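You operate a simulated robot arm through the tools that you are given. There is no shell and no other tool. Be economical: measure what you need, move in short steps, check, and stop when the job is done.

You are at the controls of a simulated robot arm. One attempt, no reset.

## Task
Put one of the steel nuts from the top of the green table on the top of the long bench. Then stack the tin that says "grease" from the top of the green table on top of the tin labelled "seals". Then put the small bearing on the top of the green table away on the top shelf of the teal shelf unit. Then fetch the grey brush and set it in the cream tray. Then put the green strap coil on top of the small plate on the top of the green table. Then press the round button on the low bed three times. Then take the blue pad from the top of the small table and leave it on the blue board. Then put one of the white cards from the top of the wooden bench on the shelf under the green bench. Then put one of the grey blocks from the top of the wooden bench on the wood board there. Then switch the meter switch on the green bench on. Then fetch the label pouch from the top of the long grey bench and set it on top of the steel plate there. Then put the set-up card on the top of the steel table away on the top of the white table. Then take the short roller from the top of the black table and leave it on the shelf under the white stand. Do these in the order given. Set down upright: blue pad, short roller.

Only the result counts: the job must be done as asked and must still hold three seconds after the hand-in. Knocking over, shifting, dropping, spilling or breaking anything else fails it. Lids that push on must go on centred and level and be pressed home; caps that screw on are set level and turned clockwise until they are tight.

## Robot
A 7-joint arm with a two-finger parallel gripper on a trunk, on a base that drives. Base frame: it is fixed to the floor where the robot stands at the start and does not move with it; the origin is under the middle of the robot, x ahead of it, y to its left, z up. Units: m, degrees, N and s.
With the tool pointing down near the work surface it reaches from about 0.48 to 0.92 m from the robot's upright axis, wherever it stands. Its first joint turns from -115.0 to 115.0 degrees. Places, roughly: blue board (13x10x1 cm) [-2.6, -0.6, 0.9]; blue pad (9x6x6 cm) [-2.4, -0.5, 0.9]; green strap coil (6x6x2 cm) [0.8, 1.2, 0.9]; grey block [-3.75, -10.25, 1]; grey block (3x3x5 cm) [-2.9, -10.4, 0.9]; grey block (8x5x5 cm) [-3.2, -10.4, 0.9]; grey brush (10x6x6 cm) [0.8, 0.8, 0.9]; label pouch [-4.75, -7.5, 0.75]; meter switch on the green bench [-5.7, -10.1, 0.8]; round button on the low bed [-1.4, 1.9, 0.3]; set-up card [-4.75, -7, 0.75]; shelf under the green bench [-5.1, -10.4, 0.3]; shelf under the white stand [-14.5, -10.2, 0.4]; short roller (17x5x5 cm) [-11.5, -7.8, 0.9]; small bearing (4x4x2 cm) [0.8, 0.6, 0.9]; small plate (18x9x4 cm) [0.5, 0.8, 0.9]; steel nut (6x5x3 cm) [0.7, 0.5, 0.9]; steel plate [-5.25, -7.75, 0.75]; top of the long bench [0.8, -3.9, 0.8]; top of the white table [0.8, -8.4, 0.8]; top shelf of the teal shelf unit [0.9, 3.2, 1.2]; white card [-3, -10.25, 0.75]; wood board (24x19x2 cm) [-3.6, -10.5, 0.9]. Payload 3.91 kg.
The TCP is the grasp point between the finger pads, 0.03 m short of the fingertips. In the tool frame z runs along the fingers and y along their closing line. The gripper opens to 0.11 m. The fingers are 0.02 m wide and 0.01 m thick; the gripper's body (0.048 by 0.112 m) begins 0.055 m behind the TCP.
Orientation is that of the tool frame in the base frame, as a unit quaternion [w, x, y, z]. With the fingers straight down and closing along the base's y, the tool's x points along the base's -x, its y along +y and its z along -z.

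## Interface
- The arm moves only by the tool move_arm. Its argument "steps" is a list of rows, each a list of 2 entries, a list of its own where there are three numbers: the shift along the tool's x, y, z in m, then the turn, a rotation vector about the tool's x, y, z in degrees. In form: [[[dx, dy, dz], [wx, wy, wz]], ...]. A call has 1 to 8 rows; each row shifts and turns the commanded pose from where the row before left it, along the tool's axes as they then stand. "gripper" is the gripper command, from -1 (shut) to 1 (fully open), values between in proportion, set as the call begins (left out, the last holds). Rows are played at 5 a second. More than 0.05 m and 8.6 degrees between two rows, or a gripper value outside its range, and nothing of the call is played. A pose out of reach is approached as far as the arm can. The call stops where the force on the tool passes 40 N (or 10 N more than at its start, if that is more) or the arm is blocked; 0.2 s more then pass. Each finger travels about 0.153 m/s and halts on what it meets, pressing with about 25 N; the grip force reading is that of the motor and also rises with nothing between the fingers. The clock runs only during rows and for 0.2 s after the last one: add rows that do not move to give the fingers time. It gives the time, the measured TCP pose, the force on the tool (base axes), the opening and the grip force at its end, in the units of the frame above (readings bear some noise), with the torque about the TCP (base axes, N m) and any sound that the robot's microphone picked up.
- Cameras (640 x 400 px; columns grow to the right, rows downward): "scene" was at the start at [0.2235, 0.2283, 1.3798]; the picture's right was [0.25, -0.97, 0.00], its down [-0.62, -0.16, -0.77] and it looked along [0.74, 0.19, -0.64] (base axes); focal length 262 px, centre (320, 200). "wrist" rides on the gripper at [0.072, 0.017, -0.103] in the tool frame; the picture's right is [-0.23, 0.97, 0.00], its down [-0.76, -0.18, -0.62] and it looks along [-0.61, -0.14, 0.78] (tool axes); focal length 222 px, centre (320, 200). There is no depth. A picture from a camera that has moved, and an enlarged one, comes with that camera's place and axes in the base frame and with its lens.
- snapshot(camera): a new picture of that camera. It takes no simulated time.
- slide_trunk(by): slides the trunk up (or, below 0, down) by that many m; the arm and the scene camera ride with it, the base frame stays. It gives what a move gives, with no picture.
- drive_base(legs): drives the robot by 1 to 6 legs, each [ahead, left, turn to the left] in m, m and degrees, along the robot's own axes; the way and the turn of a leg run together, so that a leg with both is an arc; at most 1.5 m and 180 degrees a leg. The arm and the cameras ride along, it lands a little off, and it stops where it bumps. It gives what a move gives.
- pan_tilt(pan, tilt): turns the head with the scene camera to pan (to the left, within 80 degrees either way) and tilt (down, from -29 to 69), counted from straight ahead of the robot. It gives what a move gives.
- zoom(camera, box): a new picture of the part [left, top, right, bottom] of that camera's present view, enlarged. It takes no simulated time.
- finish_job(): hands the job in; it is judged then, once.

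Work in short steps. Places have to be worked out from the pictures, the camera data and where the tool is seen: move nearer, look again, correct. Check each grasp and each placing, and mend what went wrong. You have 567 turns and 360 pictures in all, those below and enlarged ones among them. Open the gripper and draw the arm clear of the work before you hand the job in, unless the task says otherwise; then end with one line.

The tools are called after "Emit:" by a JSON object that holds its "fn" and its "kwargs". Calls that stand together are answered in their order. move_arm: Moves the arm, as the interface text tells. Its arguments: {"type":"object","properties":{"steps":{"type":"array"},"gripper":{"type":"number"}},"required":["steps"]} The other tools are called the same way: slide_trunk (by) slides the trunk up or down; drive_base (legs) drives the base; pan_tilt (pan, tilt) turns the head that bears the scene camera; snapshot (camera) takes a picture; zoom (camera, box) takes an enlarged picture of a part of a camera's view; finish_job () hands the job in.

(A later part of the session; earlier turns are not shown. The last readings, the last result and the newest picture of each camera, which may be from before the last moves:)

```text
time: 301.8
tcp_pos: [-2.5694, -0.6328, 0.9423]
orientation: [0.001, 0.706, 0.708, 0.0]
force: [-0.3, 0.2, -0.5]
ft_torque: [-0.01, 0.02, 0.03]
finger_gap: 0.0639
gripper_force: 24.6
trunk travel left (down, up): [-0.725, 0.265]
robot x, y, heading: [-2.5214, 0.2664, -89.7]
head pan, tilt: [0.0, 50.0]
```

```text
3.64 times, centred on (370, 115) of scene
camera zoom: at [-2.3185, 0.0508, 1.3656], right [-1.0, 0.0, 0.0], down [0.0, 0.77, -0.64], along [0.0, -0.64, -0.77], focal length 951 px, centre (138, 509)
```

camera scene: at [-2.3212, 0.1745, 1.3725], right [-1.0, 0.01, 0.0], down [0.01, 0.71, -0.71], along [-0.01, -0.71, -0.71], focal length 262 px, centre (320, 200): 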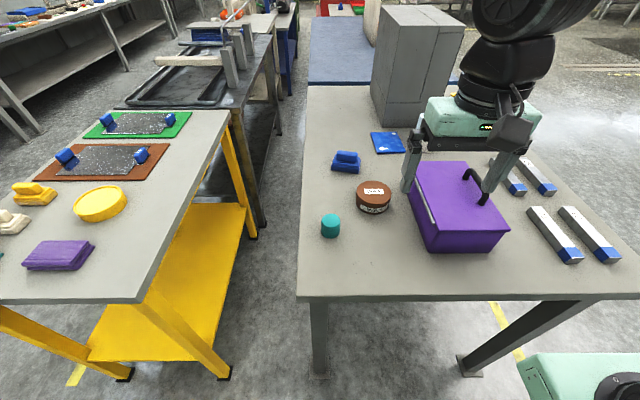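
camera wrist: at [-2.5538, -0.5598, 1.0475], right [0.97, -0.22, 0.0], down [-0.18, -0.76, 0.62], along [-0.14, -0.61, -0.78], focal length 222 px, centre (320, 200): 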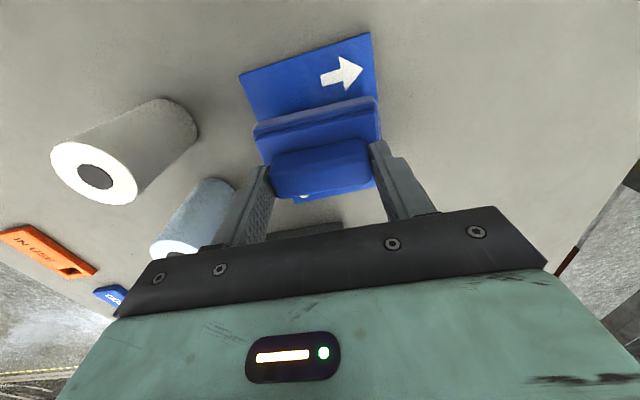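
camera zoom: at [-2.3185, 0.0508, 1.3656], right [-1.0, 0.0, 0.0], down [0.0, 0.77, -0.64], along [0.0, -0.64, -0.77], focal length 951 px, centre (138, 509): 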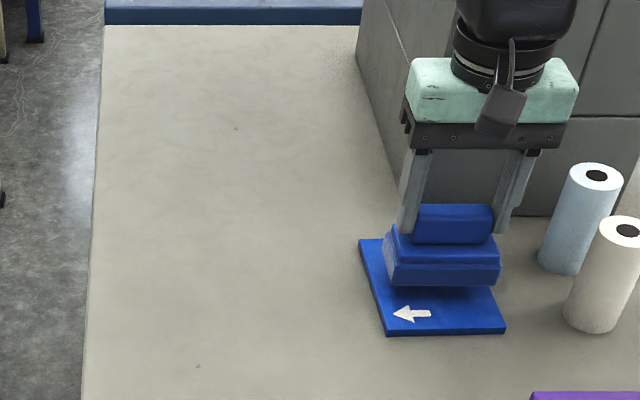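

Well aligned. Lower to contact.

Emit:
{"fn": "move_arm", "kwargs": {"steps": [[[0, 0, 0.004], [0, 0, 0]], [[0, 0, 0.003], [0, 0, 0]], [[0, 0, 0.002], [0, 0, 0]]]}}

Emit:
{"fn": "move_arm", "kwargs": {"steps": [[[0, 0, 0.002], [0, 0, 0]]]}}

Emit:
{"fn": "move_arm", "kwargs": {"steps": [[[0, 0, 0.002], [0, 0, 0]]]}}

Emit:
{"fn": "move_arm", "kwargs": {"steps": [[[0, 0, 0.0015], [0, 0, 0]]]}}

```text
time: 302.6
tcp_pos: [-2.5707, -0.6341, 0.9341]
orientation: [0.001, 0.705, 0.709, -0.001]
force: [-0.4, -0.3, -0.6]
ft_torque: [0.04, 0.03, -0.05]
finger_gap: 0.0639
gripper_force: 24.7
trunk travel left (down, up): [-0.725, 0.265]
robot x, y, heading: [-2.5218, 0.2668, -89.9]
head pan, tilt: [0.0, 50.0]
```

```text
time: 303.0
tcp_pos: [-2.5695, -0.634, 0.933]
orientation: [0.001, 0.706, 0.708, -0.001]
force: [0.5, -0.6, -0.8]
ft_torque: [0.0, 0.03, 0.01]
finger_gap: 0.064
gripper_force: 24.8
trunk travel left (down, up): [-0.725, 0.265]
robot x, y, heading: [-2.5233, 0.2673, -89.8]
head pan, tilt: [0.0, 50.0]
```

```text
time: 303.4
tcp_pos: [-2.5707, -0.6342, 0.9309]
orientation: [0.001, 0.705, 0.709, 0.0]
force: [-0.9, 0.8, -1.1]
ft_torque: [-0.01, 0.0, 0.0]
finger_gap: 0.0638
gripper_force: 24.9
trunk travel left (down, up): [-0.725, 0.265]
robot x, y, heading: [-2.5203, 0.2681, -89.8]
head pan, tilt: [0.0, 50.0]
```

```text
time: 303.8
tcp_pos: [-2.5703, -0.6335, 0.9299]
orientation: [0.001, 0.706, 0.709, -0.001]
force: [-0.2, -0.1, -1.0]
ft_torque: [0.0, 0.03, 0.01]
finger_gap: 0.0639
gripper_force: 25.1
trunk travel left (down, up): [-0.725, 0.265]
robot x, y, heading: [-2.5246, 0.2681, -89.7]
head pan, tilt: [0.0, 50.0]
```

Emit:
{"fn": "move_arm", "kwargs": {"steps": [[[0, 0, 0.0015], [0, 0, 0]]]}}

Emit:
{"fn": "move_arm", "kwargs": {"steps": [[[0, 0, 0.0015], [0, 0, 0]]]}}

Emit:
{"fn": "move_arm", "kwargs": {"steps": [[[0, 0, 0.0015], [0, 0, 0]]]}}

```text
time: 304.2
tcp_pos: [-2.5705, -0.6337, 0.9279]
orientation: [0.0, 0.706, 0.708, -0.001]
force: [0.2, 0.2, -0.4]
ft_torque: [0.06, -0.03, -0.01]
finger_gap: 0.0638
gripper_force: 24.9
trunk travel left (down, up): [-0.725, 0.265]
robot x, y, heading: [-2.5243, 0.2666, -89.9]
head pan, tilt: [0.0, 50.0]
```

```text
time: 304.6
tcp_pos: [-2.5703, -0.6337, 0.9266]
orientation: [0.0, 0.706, 0.709, 0.0]
force: [-0.7, 1.0, 2.3]
ft_torque: [0.06, -0.05, 0.02]
finger_gap: 0.0639
gripper_force: 25.4
trunk travel left (down, up): [-0.725, 0.265]
robot x, y, heading: [-2.5254, 0.2686, -89.7]
head pan, tilt: [0.0, 50.0]
```

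```text
time: 305.0
tcp_pos: [-2.5693, -0.6341, 0.9261]
orientation: [0.0, 0.706, 0.709, -0.001]
force: [-0.6, 3.0, 13.0]
ft_torque: [0.42, 0.03, 0.01]
finger_gap: 0.0641
gripper_force: 25.3
trunk travel left (down, up): [-0.725, 0.265]
robot x, y, heading: [-2.524, 0.2676, -89.8]
head pan, tilt: [0.0, 50.0]
```

Contact. Release and lift.

Emit:
{"fn": "move_arm", "kwargs": {"steps": [[[0, 0, 0], [0, 0, 0]], [[0, 0, 0], [0, 0, 0]], [[0, 0, -0.03], [0, 0, 0]], [[0, 0, -0.045], [0, 0, 0]], [[0, 0, -0.045], [0, 0, 0]], [[0, 0, -0.045], [0, 0, 0]], [[0, 0, -0.045], [0, 0, 0]]], "gripper": 0.7}}

Emit:
{"fn": "zoom", "kwargs": {"camera": "scene", "box": [300, 60, 440, 170]}}

Emit:
{"fn": "snapshot", "kwargs": {"camera": "wrist"}}

```text
time: 306.6
tcp_pos: [-2.5718, -0.6315, 1.135]
orientation: [0.001, 0.706, 0.709, -0.001]
force: [-1.0, 0.8, 0.7]
ft_torque: [0.02, 0.0, 0.02]
finger_gap: 0.0936
gripper_force: 0.0
trunk travel left (down, up): [-0.725, 0.265]
robot x, y, heading: [-2.5195, 0.2664, -89.8]
head pan, tilt: [0.0, 50.0]
```

```text
3.64 times, centred on (370, 115) of scene
camera zoom: at [-2.3185, 0.0506, 1.3655], right [-1.0, 0.0, 0.0], down [0.0, 0.77, -0.64], along [0.0, -0.64, -0.77], focal length 951 px, centre (138, 509)
```

zoom: 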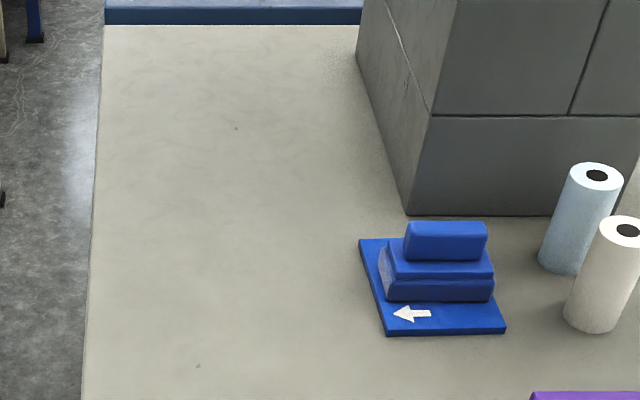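

```text
238 pictures are left
camera wrist: at [-2.5544, -0.5589, 1.2383], right [0.97, -0.22, 0.0], down [-0.18, -0.76, 0.62], along [-0.14, -0.61, -0.78], focal length 222 px, centre (320, 200)
```

wrist: 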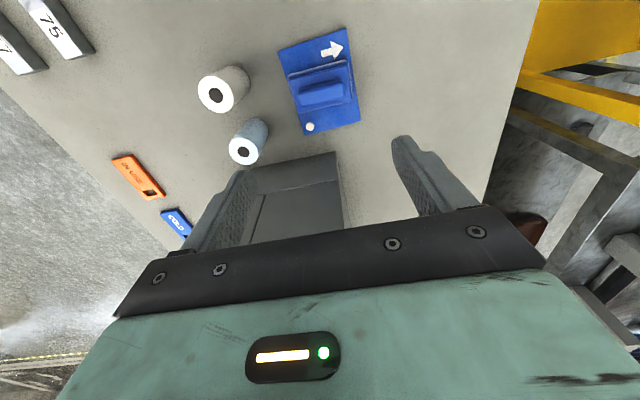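

Pad placed upright on the board. Retract and head for the wooden bench at y≈−10.4 via the aisle near x≈−0.5.

Emit:
{"fn": "move_arm", "kwargs": {"steps": [[[0.045, 0, 0], [0, 0, 0]], [[0.045, 0, 0], [0, 0, 0]], [[0.045, 0, 0], [0, 0, 0]], [[0.045, 0, 0], [0, 0, 0]], [[0.045, 0, 0], [0, 0, 0]], [[0.045, 0, 0], [0, 0, 0]], [[0.045, 0, 0], [0, 0, 0]], [[0.045, 0, 0], [0, 0, 0]]]}}

Emit:
{"fn": "drive_base", "kwargs": {"legs": [[-0.4, 0, 0], [0, 1.1, 0], [0, 0.9, 0]]}}

Emit:
{"fn": "pan_tilt", "kwargs": {"pan": 0, "tilt": 15}}

Emit:
{"fn": "snapshot", "kwargs": {"camera": "scene"}}

```text
time: 308.4
tcp_pos: [-2.5723, -0.2729, 1.1342]
orientation: [0.001, 0.706, 0.708, -0.001]
force: [0.9, -0.5, -0.9]
ft_torque: [0.06, -0.01, 0.0]
finger_gap: 0.0932
gripper_force: 0.0
trunk travel left (down, up): [-0.725, 0.265]
robot x, y, heading: [-2.5248, 0.267, -89.7]
head pan, tilt: [0.0, 50.0]
```

```text
time: 320.5
tcp_pos: [-0.5597, 0.1348, 1.1334]
orientation: [0.0, 0.705, 0.709, 0.0]
force: [-0.3, -0.7, -0.8]
ft_torque: [-0.01, 0.01, 0.0]
finger_gap: 0.0934
gripper_force: 0.0
trunk travel left (down, up): [-0.725, 0.265]
robot x, y, heading: [-0.5099, 0.674, -89.4]
head pan, tilt: [0.0, 50.0]
```

```text
time: 321.5
tcp_pos: [-0.5586, 0.1354, 1.1344]
orientation: [0.001, 0.705, 0.71, 0.0]
force: [-0.9, 0.0, -0.6]
ft_torque: [-0.02, 0.01, 0.01]
finger_gap: 0.0935
gripper_force: 0.0
trunk travel left (down, up): [-0.725, 0.265]
robot x, y, heading: [-0.5123, 0.6755, -89.6]
head pan, tilt: [0.0, 15.0]
```

```text
237 pictures are left
camera scene: at [-0.3063, 0.4441, 1.4192], right [-1.0, -0.01, 0.0], down [0.0, 0.26, -0.97], along [0.01, -0.97, -0.26], focal length 262 px, centre (320, 200)
```

scene: 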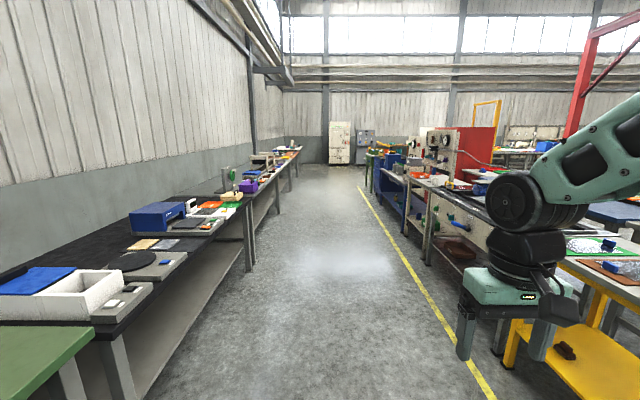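

Emit:
{"fn": "drive_base", "kwargs": {"legs": [[1.5, 0, -0.4], [1.5, 0, 0], [1.5, 0, 0], [1.5, 0, 0]]}}

Emit:
{"fn": "snapshot", "kwargs": {"camera": "scene"}}

Emit:
{"fn": "pan_tilt", "kwargs": {"pan": -45, "tilt": 15}}

Emit:
{"fn": "snapshot", "kwargs": {"camera": "scene"}}

```text
time: 350.0
tcp_pos: [-0.5799, -5.8631, 1.1338]
orientation: [0.001, 0.711, 0.703, -0.001]
force: [-0.1, 0.2, 0.1]
ft_torque: [0.02, 0.03, -0.03]
finger_gap: 0.0936
gripper_force: 0.0
trunk travel left (down, up): [-0.725, 0.265]
robot x, y, heading: [-0.5285, -5.3223, -90.2]
head pan, tilt: [0.0, 15.0]
```

```text
236 pictures are left
camera scene: at [-0.3225, -5.5592, 1.4193], right [-1.0, 0.01, 0.0], down [0.0, 0.26, -0.97], along [-0.01, -0.97, -0.26], focal length 262 px, centre (320, 200)
```

scene: 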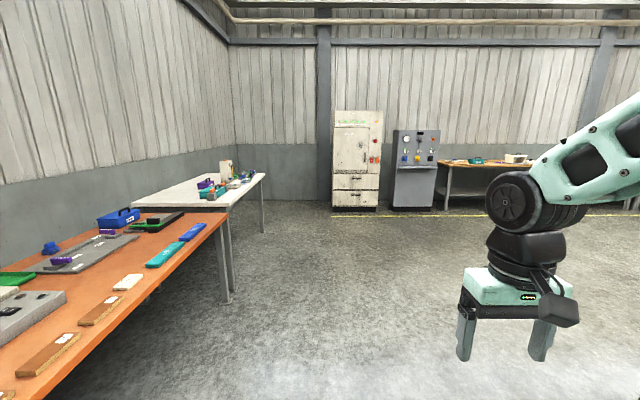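

```text
time: 351.1
tcp_pos: [-0.58, -5.8631, 1.1344]
orientation: [0.0, 0.711, 0.703, 0.0]
force: [-0.6, 0.4, 0.6]
ft_torque: [-0.02, -0.02, -0.02]
finger_gap: 0.0935
gripper_force: 0.0
trunk travel left (down, up): [-0.725, 0.265]
robot x, y, heading: [-0.5255, -5.3264, -90.6]
head pan, tilt: [-45.0, 15.0]
```

```text
235 pictures are left
camera scene: at [-0.3883, -5.5314, 1.4193], right [-0.7, 0.71, 0.0], down [0.18, 0.18, -0.97], along [-0.69, -0.68, -0.26], focal length 262 px, centre (320, 200)
```

scene: 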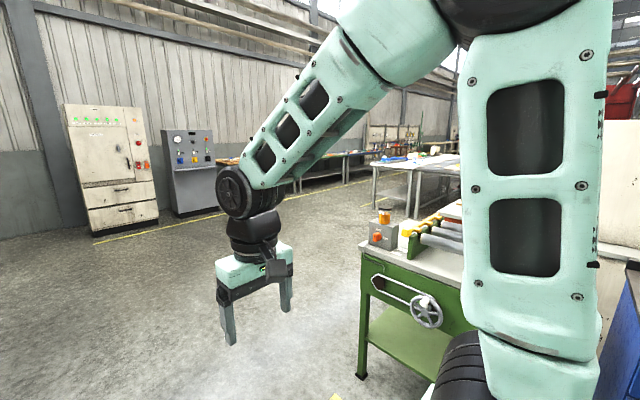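

Emit:
{"fn": "drive_base", "kwargs": {"legs": [[1.5, 0, 0.4], [1.4, 0, 0], [0, -1.3, 0], [0, -1.0, 0]]}}

Emit:
{"fn": "pan_tilt", "kwargs": {"pan": 0, "tilt": 20}}

Emit:
{"fn": "snapshot", "kwargs": {"camera": "scene"}}

Emit:
{"fn": "pan_tilt", "kwargs": {"pan": -60, "tilt": 20}}

Emit:
{"fn": "snapshot", "kwargs": {"camera": "scene"}}

```text
time: 376.0
tcp_pos: [-2.8433, -8.8003, 1.1342]
orientation: [0.0, 0.699, 0.715, -0.001]
force: [0.3, -0.1, 0.3]
ft_torque: [-0.03, -0.01, 0.01]
finger_gap: 0.0934
gripper_force: 0.0
trunk travel left (down, up): [-0.725, 0.265]
robot x, y, heading: [-2.8034, -8.2585, -88.6]
head pan, tilt: [-45.0, 15.0]
```

```text
time: 377.1
tcp_pos: [-2.8441, -8.8, 1.1339]
orientation: [0.001, 0.699, 0.715, -0.001]
force: [-0.7, -0.4, -0.2]
ft_torque: [0.0, 0.0, 0.0]
finger_gap: 0.0937
gripper_force: 0.1
trunk travel left (down, up): [-0.725, 0.265]
robot x, y, heading: [-2.8053, -8.2573, -88.9]
head pan, tilt: [0.0, 20.0]
```

```text
234 pictures are left
camera scene: at [-2.5953, -8.4878, 1.4112], right [-1.0, -0.02, 0.0], down [-0.01, 0.34, -0.94], along [0.02, -0.94, -0.34], focal length 262 px, centre (320, 200)
```

scene: 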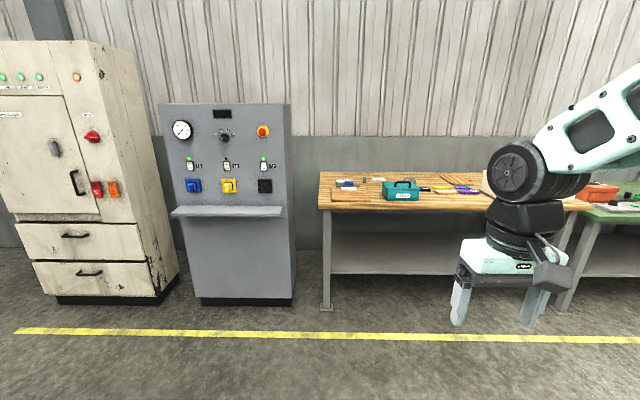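

```text
time: 378.4
tcp_pos: [-2.8441, -8.7993, 1.1328]
orientation: [0.0, 0.699, 0.715, -0.001]
force: [0.8, 0.0, 0.8]
ft_torque: [-0.04, 0.02, 0.01]
finger_gap: 0.0935
gripper_force: 0.1
trunk travel left (down, up): [-0.725, 0.265]
robot x, y, heading: [-2.8039, -8.2578, -88.8]
head pan, tilt: [-60.0, 20.0]
```

```text
233 pictures are left
camera scene: at [-2.6769, -8.4431, 1.4111], right [-0.52, 0.85, 0.0], down [0.29, 0.18, -0.94], along [-0.8, -0.49, -0.34], focal length 262 px, centre (320, 200)
```

scene: 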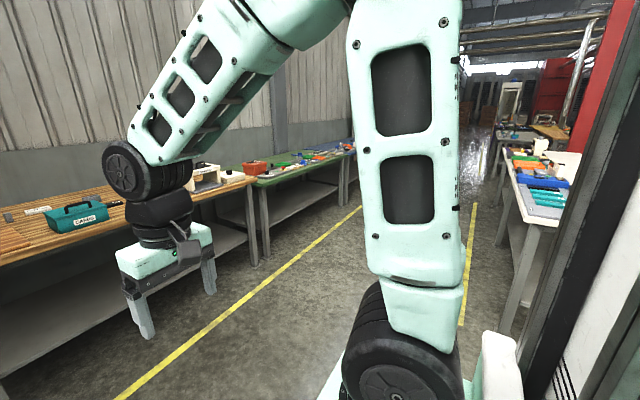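

Emit:
{"fn": "drive_base", "kwargs": {"legs": [[0, -0.3, -1.2], [1.15, 0, 0]]}}

Emit:
{"fn": "pan_tilt", "kwargs": {"pan": 0, "tilt": 45}}

Emit:
{"fn": "snapshot", "kwargs": {"camera": "scene"}}

Emit:
{"fn": "snapshot", "kwargs": {"camera": "wrist"}}

```text
time: 385.9
tcp_pos: [-3.1581, -9.943, 1.1345]
orientation: [0.001, 0.709, 0.706, 0.0]
force: [0.8, 0.5, 0.0]
ft_torque: [0.05, 0.0, -0.01]
finger_gap: 0.0935
gripper_force: 0.1
trunk travel left (down, up): [-0.725, 0.265]
robot x, y, heading: [-3.1052, -9.4052, -90.2]
head pan, tilt: [-60.0, 20.0]
```

```text
time: 387.2
tcp_pos: [-3.1582, -9.9441, 1.1335]
orientation: [0.001, 0.709, 0.706, 0.0]
force: [0.4, 0.0, 0.2]
ft_torque: [0.01, 0.03, 0.02]
finger_gap: 0.0935
gripper_force: 0.0
trunk travel left (down, up): [-0.725, 0.265]
robot x, y, heading: [-3.1061, -9.4088, -90.0]
head pan, tilt: [0.0, 45.0]
```

```text
232 pictures are left
camera scene: at [-2.9022, -9.6256, 1.3725], right [-1.0, 0.0, 0.0], down [0.0, 0.71, -0.71], along [0.0, -0.71, -0.71], focal length 262 px, centre (320, 200)
```

scene: 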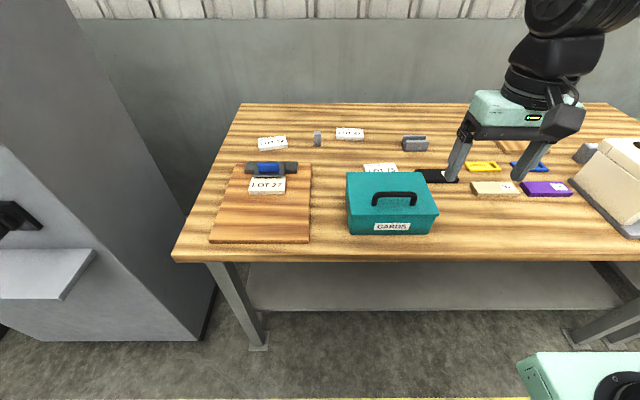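

```text
231 pictures are left
camera wrist: at [-3.1404, -9.87, 1.2383], right [0.97, -0.23, 0.0], down [-0.18, -0.76, 0.62], along [-0.14, -0.61, -0.78], focal length 222 px, centre (320, 200)
```

wrist: 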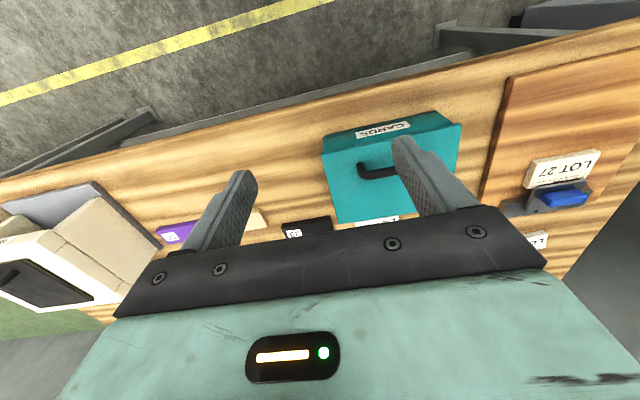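

Emit:
{"fn": "zoom", "kwargs": {"camera": "scene", "box": [220, 110, 440, 220]}}

Emit:
{"fn": "pan_tilt", "kwargs": {"pan": -35, "tilt": 45}}

Emit:
{"fn": "snapshot", "kwargs": {"camera": "scene"}}

```text
2.91 times, centred on (330, 165) of scene
camera zoom: at [-2.9022, -9.6256, 1.3725], right [-1.0, 0.0, 0.0], down [0.0, 0.71, -0.71], along [0.0, -0.71, -0.71], focal length 761 px, centre (291, 302)
```

zoom: 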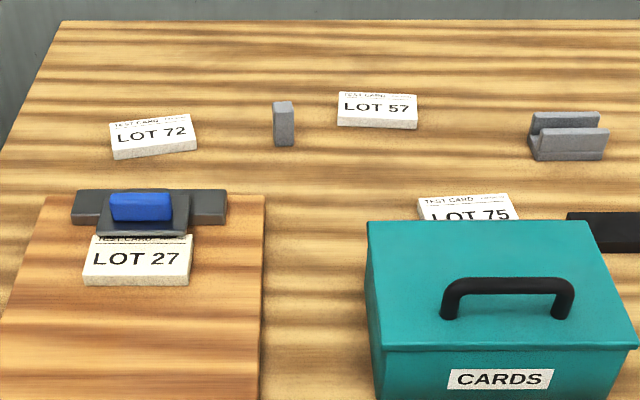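

```text
time: 388.2
tcp_pos: [-3.1569, -9.9437, 1.1326]
orientation: [0.001, 0.708, 0.706, -0.001]
force: [0.1, -0.2, 0.3]
ft_torque: [0.0, -0.02, -0.03]
finger_gap: 0.0933
gripper_force: 0.0
trunk travel left (down, up): [-0.725, 0.265]
robot x, y, heading: [-3.1072, -9.4065, -90.0]
head pan, tilt: [-35.0, 45.0]
```

```text
229 pictures are left
camera scene: at [-2.9487, -9.6108, 1.3725], right [-0.82, 0.57, 0.0], down [0.41, 0.58, -0.71], along [-0.41, -0.58, -0.71], focal length 262 px, centre (320, 200)
```

scene: 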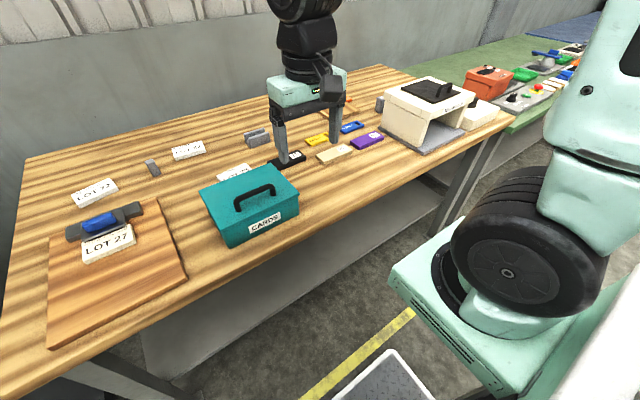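

White cards LOT 57/72/75 are free; I need to see the shelf under the green bench to choose a grasp pitch. Drive back a bit and strafe to x≈−5.1.

Emit:
{"fn": "drive_base", "kwargs": {"legs": [[-0.4, 0, 0], [0, -1.4, 0], [0, -0.6, 0]]}}

Emit:
{"fn": "pan_tilt", "kwargs": {"pan": 0, "tilt": 35}}

Emit:
{"fn": "snapshot", "kwargs": {"camera": "scene"}}

```text
time: 400.3
tcp_pos: [-5.158, -9.5619, 1.1335]
orientation: [0.0, 0.702, 0.712, -0.002]
force: [-0.8, -0.4, -0.6]
ft_torque: [-0.03, 0.01, -0.03]
finger_gap: 0.0932
gripper_force: 0.1
trunk travel left (down, up): [-0.725, 0.265]
robot x, y, heading: [-5.1145, -9.0225, -89.0]
head pan, tilt: [-35.0, 45.0]
```

```text
time: 401.3
tcp_pos: [-5.1594, -9.5625, 1.1331]
orientation: [0.001, 0.702, 0.712, 0.0]
force: [-0.4, -0.6, -0.9]
ft_torque: [0.01, 0.03, 0.03]
finger_gap: 0.0935
gripper_force: 0.0
trunk travel left (down, up): [-0.725, 0.265]
robot x, y, heading: [-5.1124, -9.0257, -89.0]
head pan, tilt: [0.0, 35.0]
```

```text
228 pictures are left
camera scene: at [-4.9078, -9.2473, 1.3873], right [-1.0, -0.01, 0.0], down [-0.01, 0.57, -0.82], along [0.01, -0.82, -0.57], focal length 262 px, centre (320, 200)
```

scene: 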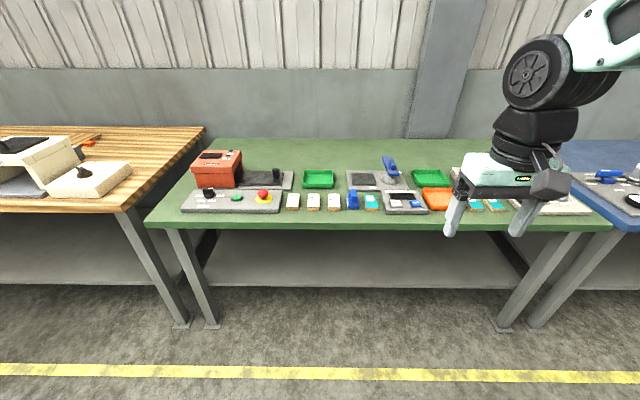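

The shelf front edge is recessed (y≈−10.06 vs top edge −9.88), so I'll grasp a card with a pitched tool (~50°) and place it at the same pitch. Return to the wooden bench for LOT 57.

Emit:
{"fn": "drive_base", "kwargs": {"legs": [[0, 1.3, -1.0], [0, 0.8, 0], [0.45, 0, 0]]}}

Emit:
{"fn": "pan_tilt", "kwargs": {"pan": 0, "tilt": 45}}

Emit:
{"fn": "snapshot", "kwargs": {"camera": "scene"}}

```text
time: 414.0
tcp_pos: [-3.0715, -10.0022, 1.1334]
orientation: [0.001, 0.708, 0.706, 0.0]
force: [-0.5, -0.8, -0.3]
ft_torque: [0.01, -0.03, -0.01]
finger_gap: 0.0936
gripper_force: 0.1
trunk travel left (down, up): [-0.725, 0.265]
robot x, y, heading: [-3.0185, -9.4614, -90.3]
head pan, tilt: [0.0, 35.0]
```

```text
time: 414.8
tcp_pos: [-3.0698, -10.0027, 1.1338]
orientation: [0.001, 0.708, 0.706, 0.0]
force: [0.8, -0.7, -0.5]
ft_torque: [-0.01, -0.01, -0.05]
finger_gap: 0.0936
gripper_force: 0.0
trunk travel left (down, up): [-0.725, 0.265]
robot x, y, heading: [-3.0164, -9.4675, -90.2]
head pan, tilt: [0.0, 45.0]
```

```text
227 pictures are left
camera scene: at [-2.8135, -9.6855, 1.3725], right [-1.0, 0.0, 0.0], down [0.0, 0.71, -0.71], along [0.0, -0.71, -0.71], focal length 262 px, centre (320, 200)
```

scene: 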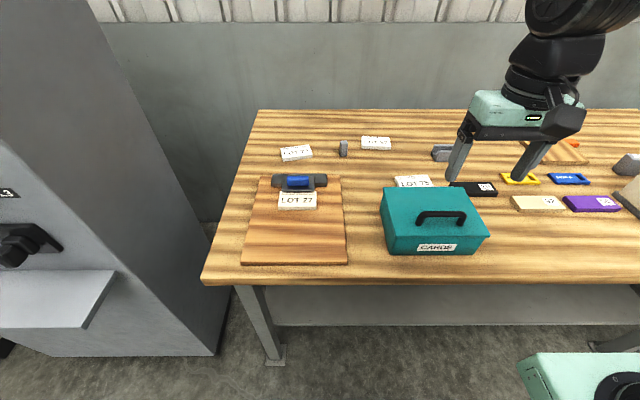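

Emit:
{"fn": "drive_base", "kwargs": {"legs": [[0.15, 0, 0]]}}

Emit:
{"fn": "move_arm", "kwargs": {"steps": [[[-0.04, 0.015, 0], [0, 0, 0]], [[-0.04, 0.015, 0], [0, 0, 0]], [[-0.04, 0.015, 0], [0, 0, 0]], [[-0.045, 0.01, 0], [0, 0, 0]], [[-0.045, 0, 0], [0, 0, 0]], [[-0.045, 0, 0], [0, 0, 0]], [[-0.03, 0, 0.03], [0, 0, 0]]], "gripper": 1}}

Emit:
{"fn": "snapshot", "kwargs": {"camera": "wrist"}}

```text
time: 416.1
tcp_pos: [-3.0689, -10.1543, 1.1339]
orientation: [0.0, 0.708, 0.706, -0.001]
force: [0.3, 0.3, 0.1]
ft_torque: [-0.03, 0.02, 0.01]
finger_gap: 0.0936
gripper_force: 0.1
trunk travel left (down, up): [-0.725, 0.265]
robot x, y, heading: [-3.0168, -9.6177, -90.0]
head pan, tilt: [0.0, 45.0]
```

```text
time: 417.7
tcp_pos: [-3.0164, -10.4408, 1.1028]
orientation: [0.001, 0.708, 0.706, 0.0]
force: [0.0, 0.3, 0.4]
ft_torque: [-0.03, 0.02, -0.03]
finger_gap: 0.11
gripper_force: 0.0
trunk travel left (down, up): [-0.725, 0.265]
robot x, y, heading: [-3.0214, -9.6128, -90.3]
head pan, tilt: [0.0, 45.0]
```

```text
226 pictures are left
camera wrist: at [-2.9978, -10.3666, 1.2081], right [0.97, -0.23, 0.0], down [-0.18, -0.76, 0.63], along [-0.14, -0.61, -0.78], focal length 222 px, centre (320, 200)
```

wrist: 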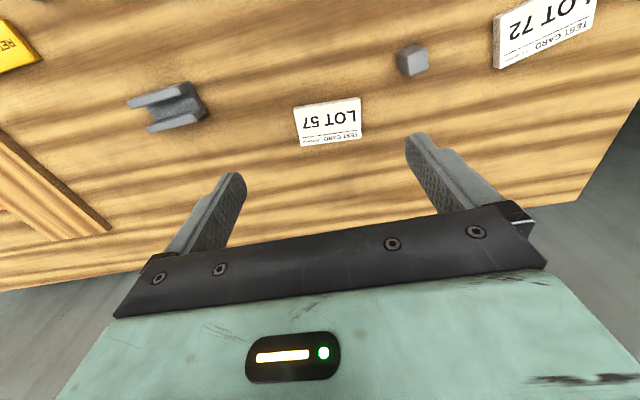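

Emit:
{"fn": "zoom", "kwargs": {"camera": "wrist", "box": [280, 80, 380, 160]}}

```text
5.00 times, centred on (330, 120) of wrist
camera zoom: at [-2.9978, -10.3666, 1.2081], right [0.97, -0.23, 0.0], down [-0.18, -0.76, 0.63], along [-0.14, -0.61, -0.78], focal length 1111 px, centre (270, 600)
```

zoom: 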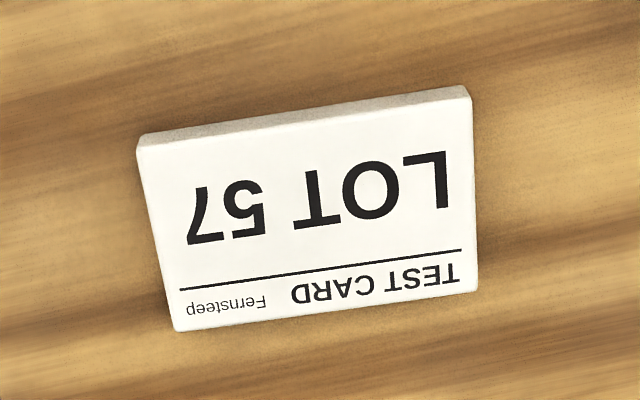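

Card LOT 57 measures ~10×6 cm, centre (-3.013,-10.489), turned −4.8°. Align yaw and pitch the tool 45° forward above it.

Emit:
{"fn": "move_arm", "kwargs": {"steps": [[[0, 0, 0], [0, 0, 4.6]], [[0, 0, 0], [0, -7.5, 0]], [[0, 0, 0], [0, -7.5, 0]], [[0, 0, 0], [0, -7.5, 0]], [[0, 0, 0], [0, -7.5, 0]], [[0, 0, 0], [0, -7.5, 0]], [[0, 0, 0], [0, -7.5, 0]]]}}

Emit:
{"fn": "snapshot", "kwargs": {"camera": "wrist"}}

Emit:
{"fn": "snapshot", "kwargs": {"camera": "scene"}}

```text
time: 419.3
tcp_pos: [-3.0161, -10.4394, 1.1042]
orientation: [0.26, 0.68, 0.625, -0.283]
force: [-1.0, 0.2, -0.5]
ft_torque: [-0.01, -0.05, 0.04]
finger_gap: 0.1097
gripper_force: 0.1
trunk travel left (down, up): [-0.725, 0.265]
robot x, y, heading: [-3.0173, -9.6144, -90.0]
head pan, tilt: [0.0, 45.0]
```

```text
224 pictures are left
camera wrist: at [-2.988, -10.3167, 1.1271], right [0.96, -0.24, 0.16], down [-0.19, -0.08, 0.98], along [-0.22, -0.97, -0.12], focal length 222 px, centre (320, 200)
```

wrist: 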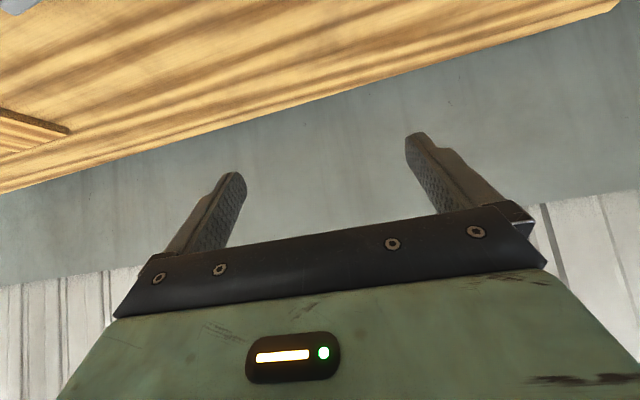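

```text
223 pictures are left
camera scene: at [-2.8139, -9.8372, 1.3725], right [-1.0, 0.0, 0.0], down [0.0, 0.71, -0.71], along [0.0, -0.71, -0.71], focal length 262 px, centre (320, 200)
```

scene: 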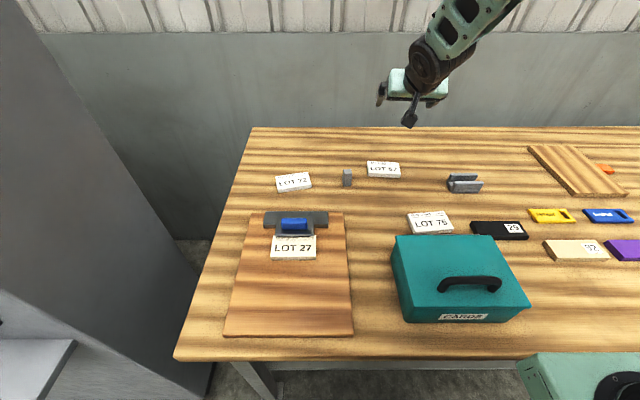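

Emit:
{"fn": "move_arm", "kwargs": {"steps": [[[0.0247, 0.0019, 0.0369], [0, 0, 0]], [[0.0247, 0.0019, 0.0369], [0, 0, 0]], [[0.0247, 0.0019, 0.0369], [0, 0, 0]], [[0.0247, 0.0019, 0.0369], [0, 0, 0]], [[0, 0, 0], [0, 0, 0]]]}}

Emit:
{"fn": "snapshot", "kwargs": {"camera": "wrist"}}

Emit:
{"fn": "zoom", "kwargs": {"camera": "scene", "box": [320, 100, 460, 200]}}

```text
time: 420.5
tcp_pos: [-3.0115, -10.4754, 0.93]
orientation: [0.26, 0.68, 0.625, -0.283]
force: [0.3, 0.0, 0.3]
ft_torque: [0.0, 0.01, 0.01]
finger_gap: 0.11
gripper_force: 0.1
trunk travel left (down, up): [-0.725, 0.265]
robot x, y, heading: [-3.0194, -9.6155, -90.1]
head pan, tilt: [0.0, 45.0]
```

```text
222 pictures are left
camera wrist: at [-2.9835, -10.3527, 0.953], right [0.96, -0.24, 0.16], down [-0.19, -0.08, 0.98], along [-0.22, -0.97, -0.12], focal length 222 px, centre (320, 200)
```

wrist: 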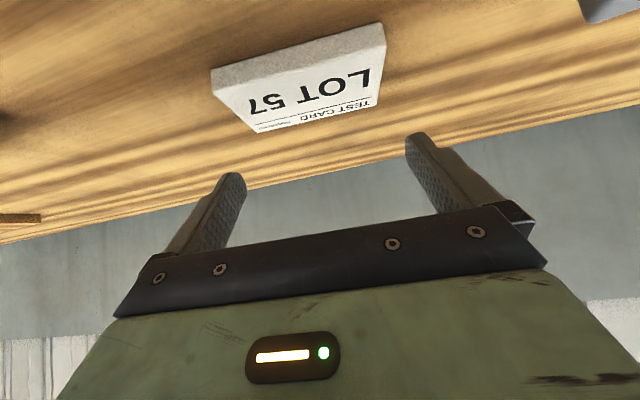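

```text
4.00 times, centred on (390, 150) of scene
camera zoom: at [-2.8136, -9.8369, 1.3725], right [-1.0, 0.0, 0.0], down [0.0, 0.71, -0.71], along [0.0, -0.71, -0.71], focal length 1046 px, centre (40, 400)
```

zoom: 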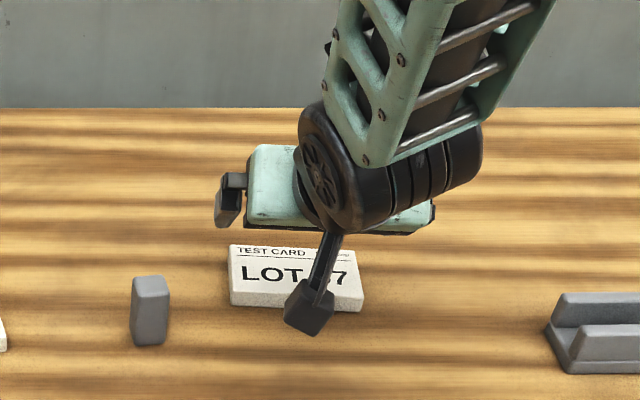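

Emit:
{"fn": "move_arm", "kwargs": {"steps": [[[0.0142, -0.0005, 0.0163], [0, 0, 0]], [[0.0142, 0, 0.0162], [0, 0, 0]], [[0, 0, 0], [0, 0, 0]]]}}

Emit:
{"fn": "snapshot", "kwargs": {"camera": "wrist"}}

Emit:
{"fn": "zoom", "kwargs": {"camera": "scene", "box": [320, 100, 460, 200]}}

```text
time: 421.3
tcp_pos: [-3.0117, -10.4793, 0.888]
orientation: [0.26, 0.679, 0.625, -0.283]
force: [-0.6, 0.3, -0.7]
ft_torque: [0.01, 0.03, -0.02]
finger_gap: 0.1102
gripper_force: 0.0
trunk travel left (down, up): [-0.725, 0.265]
robot x, y, heading: [-3.0187, -9.6135, -89.8]
head pan, tilt: [0.0, 45.0]
```

```text
220 pictures are left
camera wrist: at [-2.9842, -10.3553, 0.9109], right [0.96, -0.24, 0.16], down [-0.18, -0.08, 0.98], along [-0.22, -0.97, -0.12], focal length 222 px, centre (320, 200)
```

wrist: 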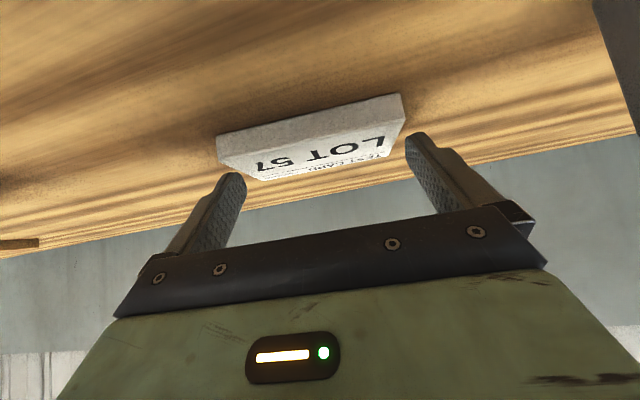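

```text
4.00 times, centred on (390, 150) of scene
camera zoom: at [-2.8135, -9.837, 1.3725], right [-1.0, 0.0, 0.0], down [0.0, 0.71, -0.71], along [0.0, -0.71, -0.71], focal length 1046 px, centre (40, 400)
```

zoom: 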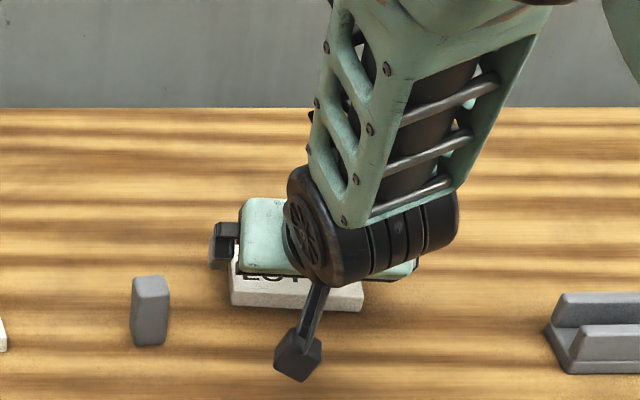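

Emit:
{"fn": "zoom", "kwargs": {"camera": "wrist", "box": [200, 80, 440, 220]}}

```text
2.67 times, centred on (320, 150) of wrist
camera zoom: at [-2.9842, -10.3553, 0.9109], right [0.96, -0.24, 0.16], down [-0.18, -0.08, 0.98], along [-0.22, -0.97, -0.12], focal length 592 px, centre (320, 333)
```

zoom: 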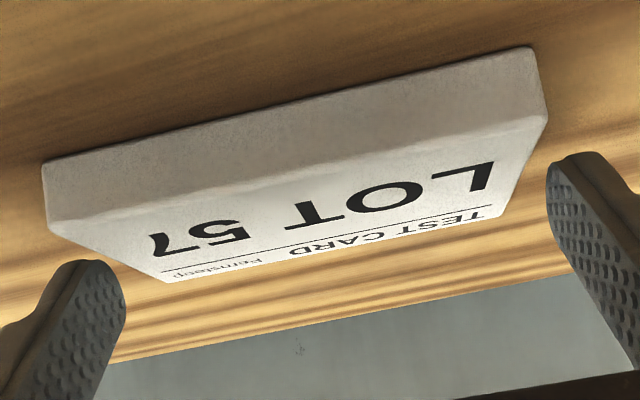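

Emit:
{"fn": "move_arm", "kwargs": {"steps": [[[0, -0.0025, 0], [0, 0, 0]], [[0.0025, 0, 0.0025], [0, 0, 0]], [[0.002, 0, 0.002], [0, 0, 0]]]}}

Emit:
{"fn": "zoom", "kwargs": {"camera": "wrist", "box": [200, 80, 440, 220]}}

```text
time: 422.1
tcp_pos: [-3.015, -10.4788, 0.8817]
orientation: [0.259, 0.68, 0.625, -0.282]
force: [-0.5, -0.6, -0.9]
ft_torque: [-0.04, 0.05, 0.0]
finger_gap: 0.1101
gripper_force: 0.0
trunk travel left (down, up): [-0.725, 0.265]
robot x, y, heading: [-3.0177, -9.6142, -90.2]
head pan, tilt: [0.0, 45.0]
```

```text
2.67 times, centred on (320, 150) of wrist
camera zoom: at [-2.9859, -10.3549, 0.9038], right [0.96, -0.24, 0.16], down [-0.18, -0.08, 0.98], along [-0.22, -0.97, -0.12], focal length 592 px, centre (320, 333)
```

zoom: 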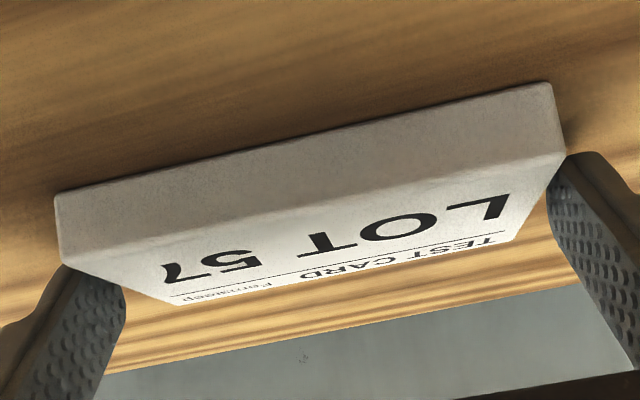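

Fingers straddle the card. Close and lift slightly to check.

Emit:
{"fn": "move_arm", "kwargs": {"steps": [[[0, 0, 0], [0, 0, 0]], [[0, 0, 0], [0, 0, 0]]], "gripper": -1}}

Emit:
{"fn": "move_arm", "kwargs": {"steps": [[[-0.02, 0, -0.02], [0, 0, 0]], [[-0.028, 0, -0.028], [0, 0, 0]], [[0, 0, 0], [0, 0, 0]]]}}

Emit:
{"fn": "snapshot", "kwargs": {"camera": "wrist"}}

Emit:
{"fn": "zoom", "kwargs": {"camera": "scene", "box": [320, 100, 460, 200]}}

```text
time: 422.7
tcp_pos: [-3.0141, -10.4786, 0.8797]
orientation: [0.26, 0.679, 0.626, -0.282]
force: [-0.7, -0.3, -0.1]
ft_torque: [0.05, -0.01, -0.02]
finger_gap: 0.099
gripper_force: 25.2
trunk travel left (down, up): [-0.725, 0.265]
robot x, y, heading: [-3.0195, -9.6172, -90.3]
head pan, tilt: [0.0, 45.0]
```

```text
time: 423.5
tcp_pos: [-3.0145, -10.4789, 0.9486]
orientation: [0.26, 0.679, 0.626, -0.282]
force: [0.1, 0.1, 0.3]
ft_torque: [0.02, -0.02, 0.03]
finger_gap: 0.0991
gripper_force: 25.0
trunk travel left (down, up): [-0.725, 0.265]
robot x, y, heading: [-3.0181, -9.6161, -90.2]
head pan, tilt: [0.0, 45.0]
```

```text
216 pictures are left
camera wrist: at [-2.9863, -10.3547, 0.9717], right [0.96, -0.24, 0.16], down [-0.18, -0.08, 0.98], along [-0.22, -0.97, -0.12], focal length 222 px, centre (320, 200)
```

wrist: 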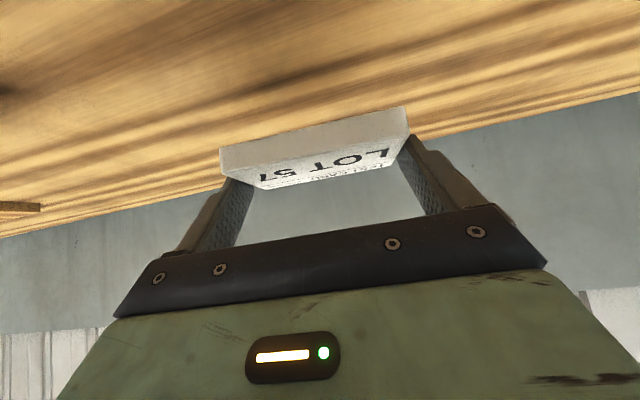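

```text
4.00 times, centred on (390, 150) of scene
camera zoom: at [-2.8135, -9.8372, 1.3724], right [-1.0, 0.0, 0.0], down [0.0, 0.71, -0.71], along [0.0, -0.71, -0.71], focal length 1046 px, centre (40, 400)
```

zoom: 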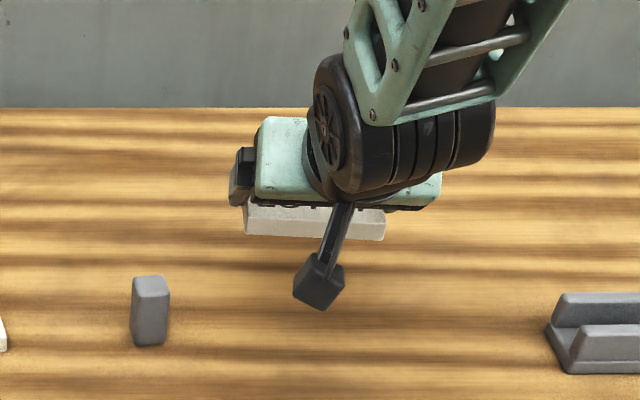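

Card held level. Lift, retract, and drive to the green bench.

Emit:
{"fn": "move_arm", "kwargs": {"steps": [[[-0.03, 0, -0.03], [0, 0, 0]], [[-0.03, 0, -0.03], [0, 0, 0]], [[-0.03, 0, -0.03], [0, 0, 0]], [[-0.03, 0, -0.03], [0, 0, 0]], [[0.03, -0.003, -0.03], [0, 0, 0]], [[0.03, -0.003, -0.03], [0, 0, 0]], [[0.03, -0.003, -0.03], [0, 0, 0]], [[0.03, -0.003, -0.03], [0, 0, 0]]]}}

Emit:
{"fn": "drive_base", "kwargs": {"legs": [[-0.6, 0, 0], [0, -1.3, 0], [0, -0.75, 0]]}}

Emit:
{"fn": "slide_trunk", "kwargs": {"by": -0.4}}

Emit:
{"fn": "pan_tilt", "kwargs": {"pan": 0, "tilt": 20}}

Emit:
{"fn": "snapshot", "kwargs": {"camera": "scene"}}

```text
time: 425.3
tcp_pos: [-3.0117, -10.3071, 1.1156]
orientation: [0.26, 0.679, 0.626, -0.282]
force: [-0.7, -1.2, -0.2]
ft_torque: [0.03, -0.03, 0.0]
finger_gap: 0.0993
gripper_force: 25.5
trunk travel left (down, up): [-0.725, 0.265]
robot x, y, heading: [-3.018, -9.6153, -90.3]
head pan, tilt: [0.0, 45.0]
```

```text
time: 438.5
tcp_pos: [-5.0617, -9.7284, 1.117]
orientation: [0.262, 0.675, 0.63, -0.281]
force: [0.2, -0.4, -0.7]
ft_torque: [0.01, -0.02, 0.03]
finger_gap: 0.0991
gripper_force: 24.8
trunk travel left (down, up): [-0.725, 0.265]
robot x, y, heading: [-5.0768, -9.0372, -89.2]
head pan, tilt: [0.0, 45.0]
```

```text
time: 442.4
tcp_pos: [-5.0607, -9.7283, 0.7164]
orientation: [0.262, 0.674, 0.631, -0.28]
force: [0.0, -0.2, -0.1]
ft_torque: [0.03, 0.01, 0.01]
finger_gap: 0.0989
gripper_force: 24.9
trunk travel left (down, up): [-0.325, 0.665]
robot x, y, heading: [-5.0775, -9.0385, -89.5]
head pan, tilt: [0.0, 45.0]
```

```text
time: 443.3
tcp_pos: [-5.0614, -9.7277, 0.7169]
orientation: [0.263, 0.674, 0.631, -0.279]
force: [0.4, 0.0, -0.9]
ft_torque: [0.01, 0.03, -0.03]
finger_gap: 0.099
gripper_force: 24.4
trunk travel left (down, up): [-0.325, 0.665]
robot x, y, heading: [-5.0816, -9.036, -89.3]
head pan, tilt: [0.0, 20.0]
```

```text
214 pictures are left
camera scene: at [-4.8705, -9.2669, 1.0111], right [-1.0, -0.01, 0.0], down [0.0, 0.34, -0.94], along [0.01, -0.94, -0.34], focal length 262 px, centre (320, 200)
```

scene: 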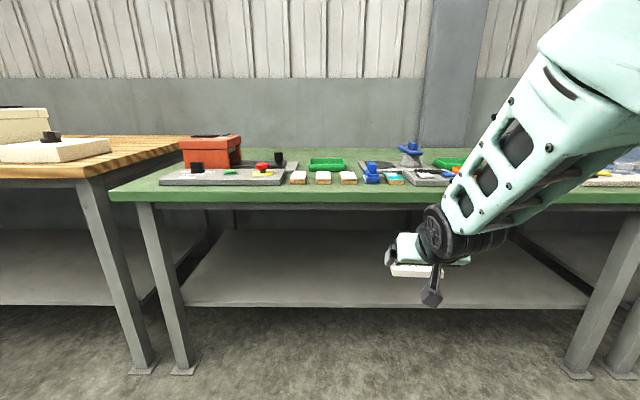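

Shelf: front edge y≈−10.02, z≈0.34; bench top edge y≈−9.95. Lower trunk and extend the arm a bit so the forearm lies flatter.

Emit:
{"fn": "slide_trunk", "kwargs": {"by": -0.27}}

Emit:
{"fn": "move_arm", "kwargs": {"steps": [[[-0.028, 0.003, 0.028], [0, 0, 0]], [[-0.028, 0.003, 0.028], [0, 0, 0]], [[-0.028, 0.003, 0.028], [0, 0, 0]]]}}

Emit:
{"fn": "snapshot", "kwargs": {"camera": "scene"}}

Emit:
{"fn": "snapshot", "kwargs": {"camera": "wrist"}}

```text
time: 446.0
tcp_pos: [-5.0607, -9.7284, 0.446]
orientation: [0.262, 0.675, 0.631, -0.28]
force: [-0.5, -0.1, 0.1]
ft_torque: [0.04, 0.0, 0.02]
finger_gap: 0.0991
gripper_force: 25.0
trunk travel left (down, up): [-0.055, 0.935]
robot x, y, heading: [-5.0786, -9.0379, -89.5]
head pan, tilt: [0.0, 20.0]
```

```text
time: 446.8
tcp_pos: [-5.0605, -9.8463, 0.4463]
orientation: [0.262, 0.675, 0.63, -0.28]
force: [0.0, 0.6, -1.0]
ft_torque: [0.03, 0.02, 0.01]
finger_gap: 0.0991
gripper_force: 24.4
trunk travel left (down, up): [-0.055, 0.935]
robot x, y, heading: [-5.0788, -9.0347, -89.4]
head pan, tilt: [0.0, 20.0]
```

```text
213 pictures are left
camera scene: at [-4.8704, -9.2669, 0.7412], right [-1.0, -0.01, 0.0], down [0.0, 0.34, -0.94], along [0.01, -0.94, -0.34], focal length 262 px, centre (320, 200)
```

scene: 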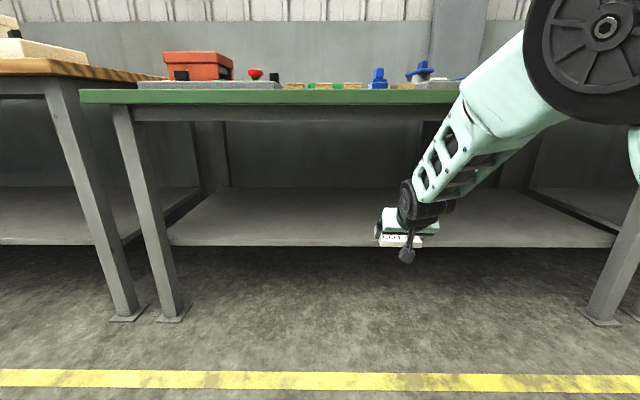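

```text
212 pictures are left
camera wrist: at [-5.0343, -9.7231, 0.4697], right [0.96, -0.23, 0.16], down [-0.18, -0.08, 0.98], along [-0.21, -0.97, -0.12], focal length 222 px, centre (320, 200)
```

wrist: 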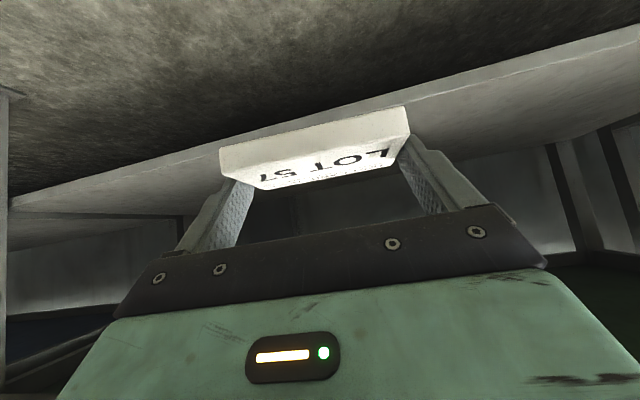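

Emit:
{"fn": "zoom", "kwargs": {"camera": "scene", "box": [180, 60, 380, 280]}}

Emit:
{"fn": "zoom", "kwargs": {"camera": "wrist", "box": [0, 80, 230, 230]}}

```text
1.82 times, centred on (280, 170) of scene
camera zoom: at [-4.8704, -9.2669, 0.7412], right [-1.0, -0.01, 0.0], down [0.0, 0.34, -0.94], along [0.01, -0.94, -0.34], focal length 476 px, centre (393, 254)
```

zoom: 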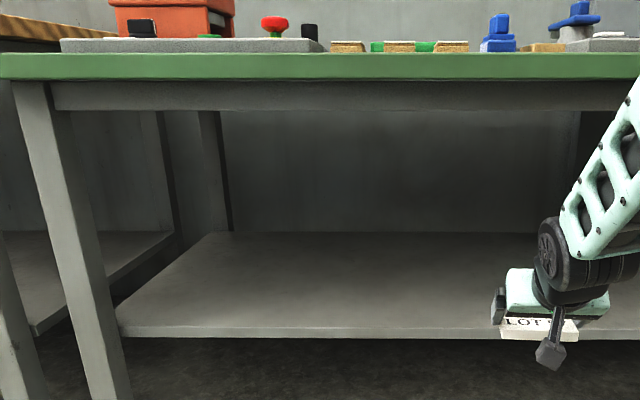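

```text
2.67 times, centred on (115, 155) of wrist
camera zoom: at [-5.0343, -9.7231, 0.4697], right [0.96, -0.23, 0.16], down [-0.18, -0.08, 0.98], along [-0.21, -0.97, -0.12], focal length 592 px, centre (867, 320)
```

zoom: 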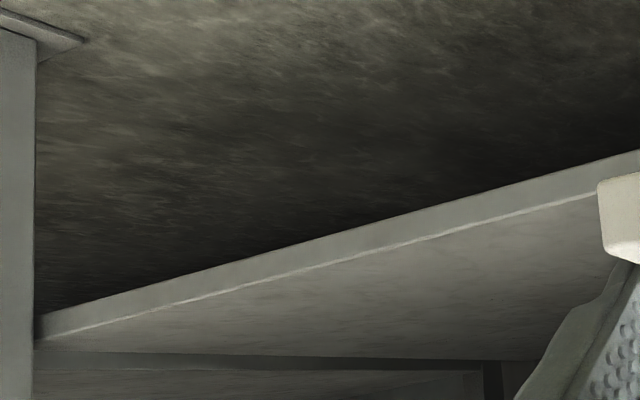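

Shelf estimated y_front≈−10.05, z≈0.31. Drive forward 0.2 m and re-check clearances.

Emit:
{"fn": "drive_base", "kwargs": {"legs": [[0.2, 0, 0]]}}

Emit:
{"fn": "snapshot", "kwargs": {"camera": "scene"}}

Emit:
{"fn": "snapshot", "kwargs": {"camera": "wrist"}}

```text
time: 448.4
tcp_pos: [-5.0586, -10.0463, 0.4475]
orientation: [0.262, 0.675, 0.63, -0.28]
force: [0.6, 0.0, -0.6]
ft_torque: [0.01, 0.01, -0.01]
finger_gap: 0.0993
gripper_force: 24.8
trunk travel left (down, up): [-0.055, 0.935]
robot x, y, heading: [-5.0771, -9.2352, -89.2]
head pan, tilt: [0.0, 20.0]
```

```text
209 pictures are left
camera scene: at [-4.8679, -9.4665, 0.7411], right [-1.0, -0.01, 0.0], down [0.0, 0.34, -0.94], along [0.01, -0.94, -0.34], focal length 262 px, centre (320, 200)
```

scene: 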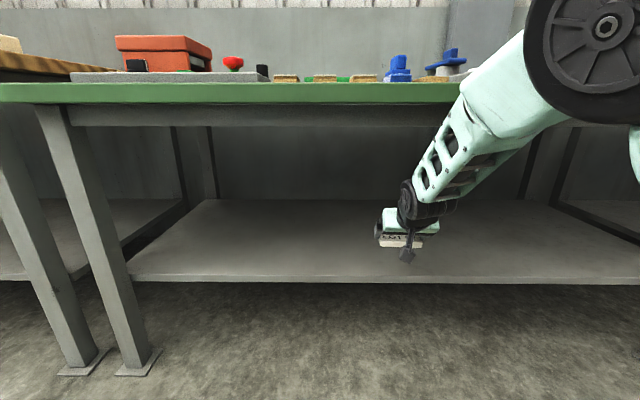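

```text
208 pictures are left
camera wrist: at [-5.0321, -9.9224, 0.4699], right [0.96, -0.23, 0.16], down [-0.18, -0.08, 0.98], along [-0.21, -0.97, -0.12], focal length 222 px, centre (320, 200)
```

wrist: 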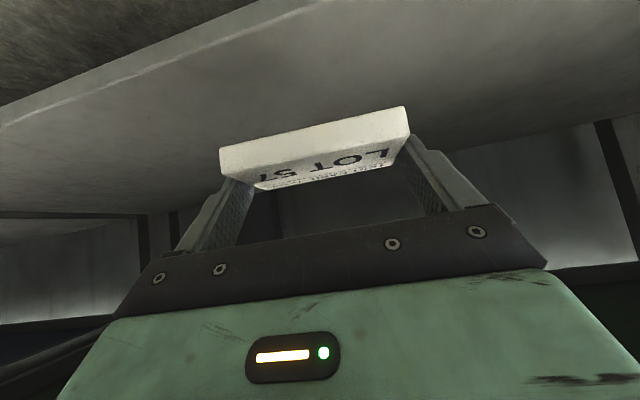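

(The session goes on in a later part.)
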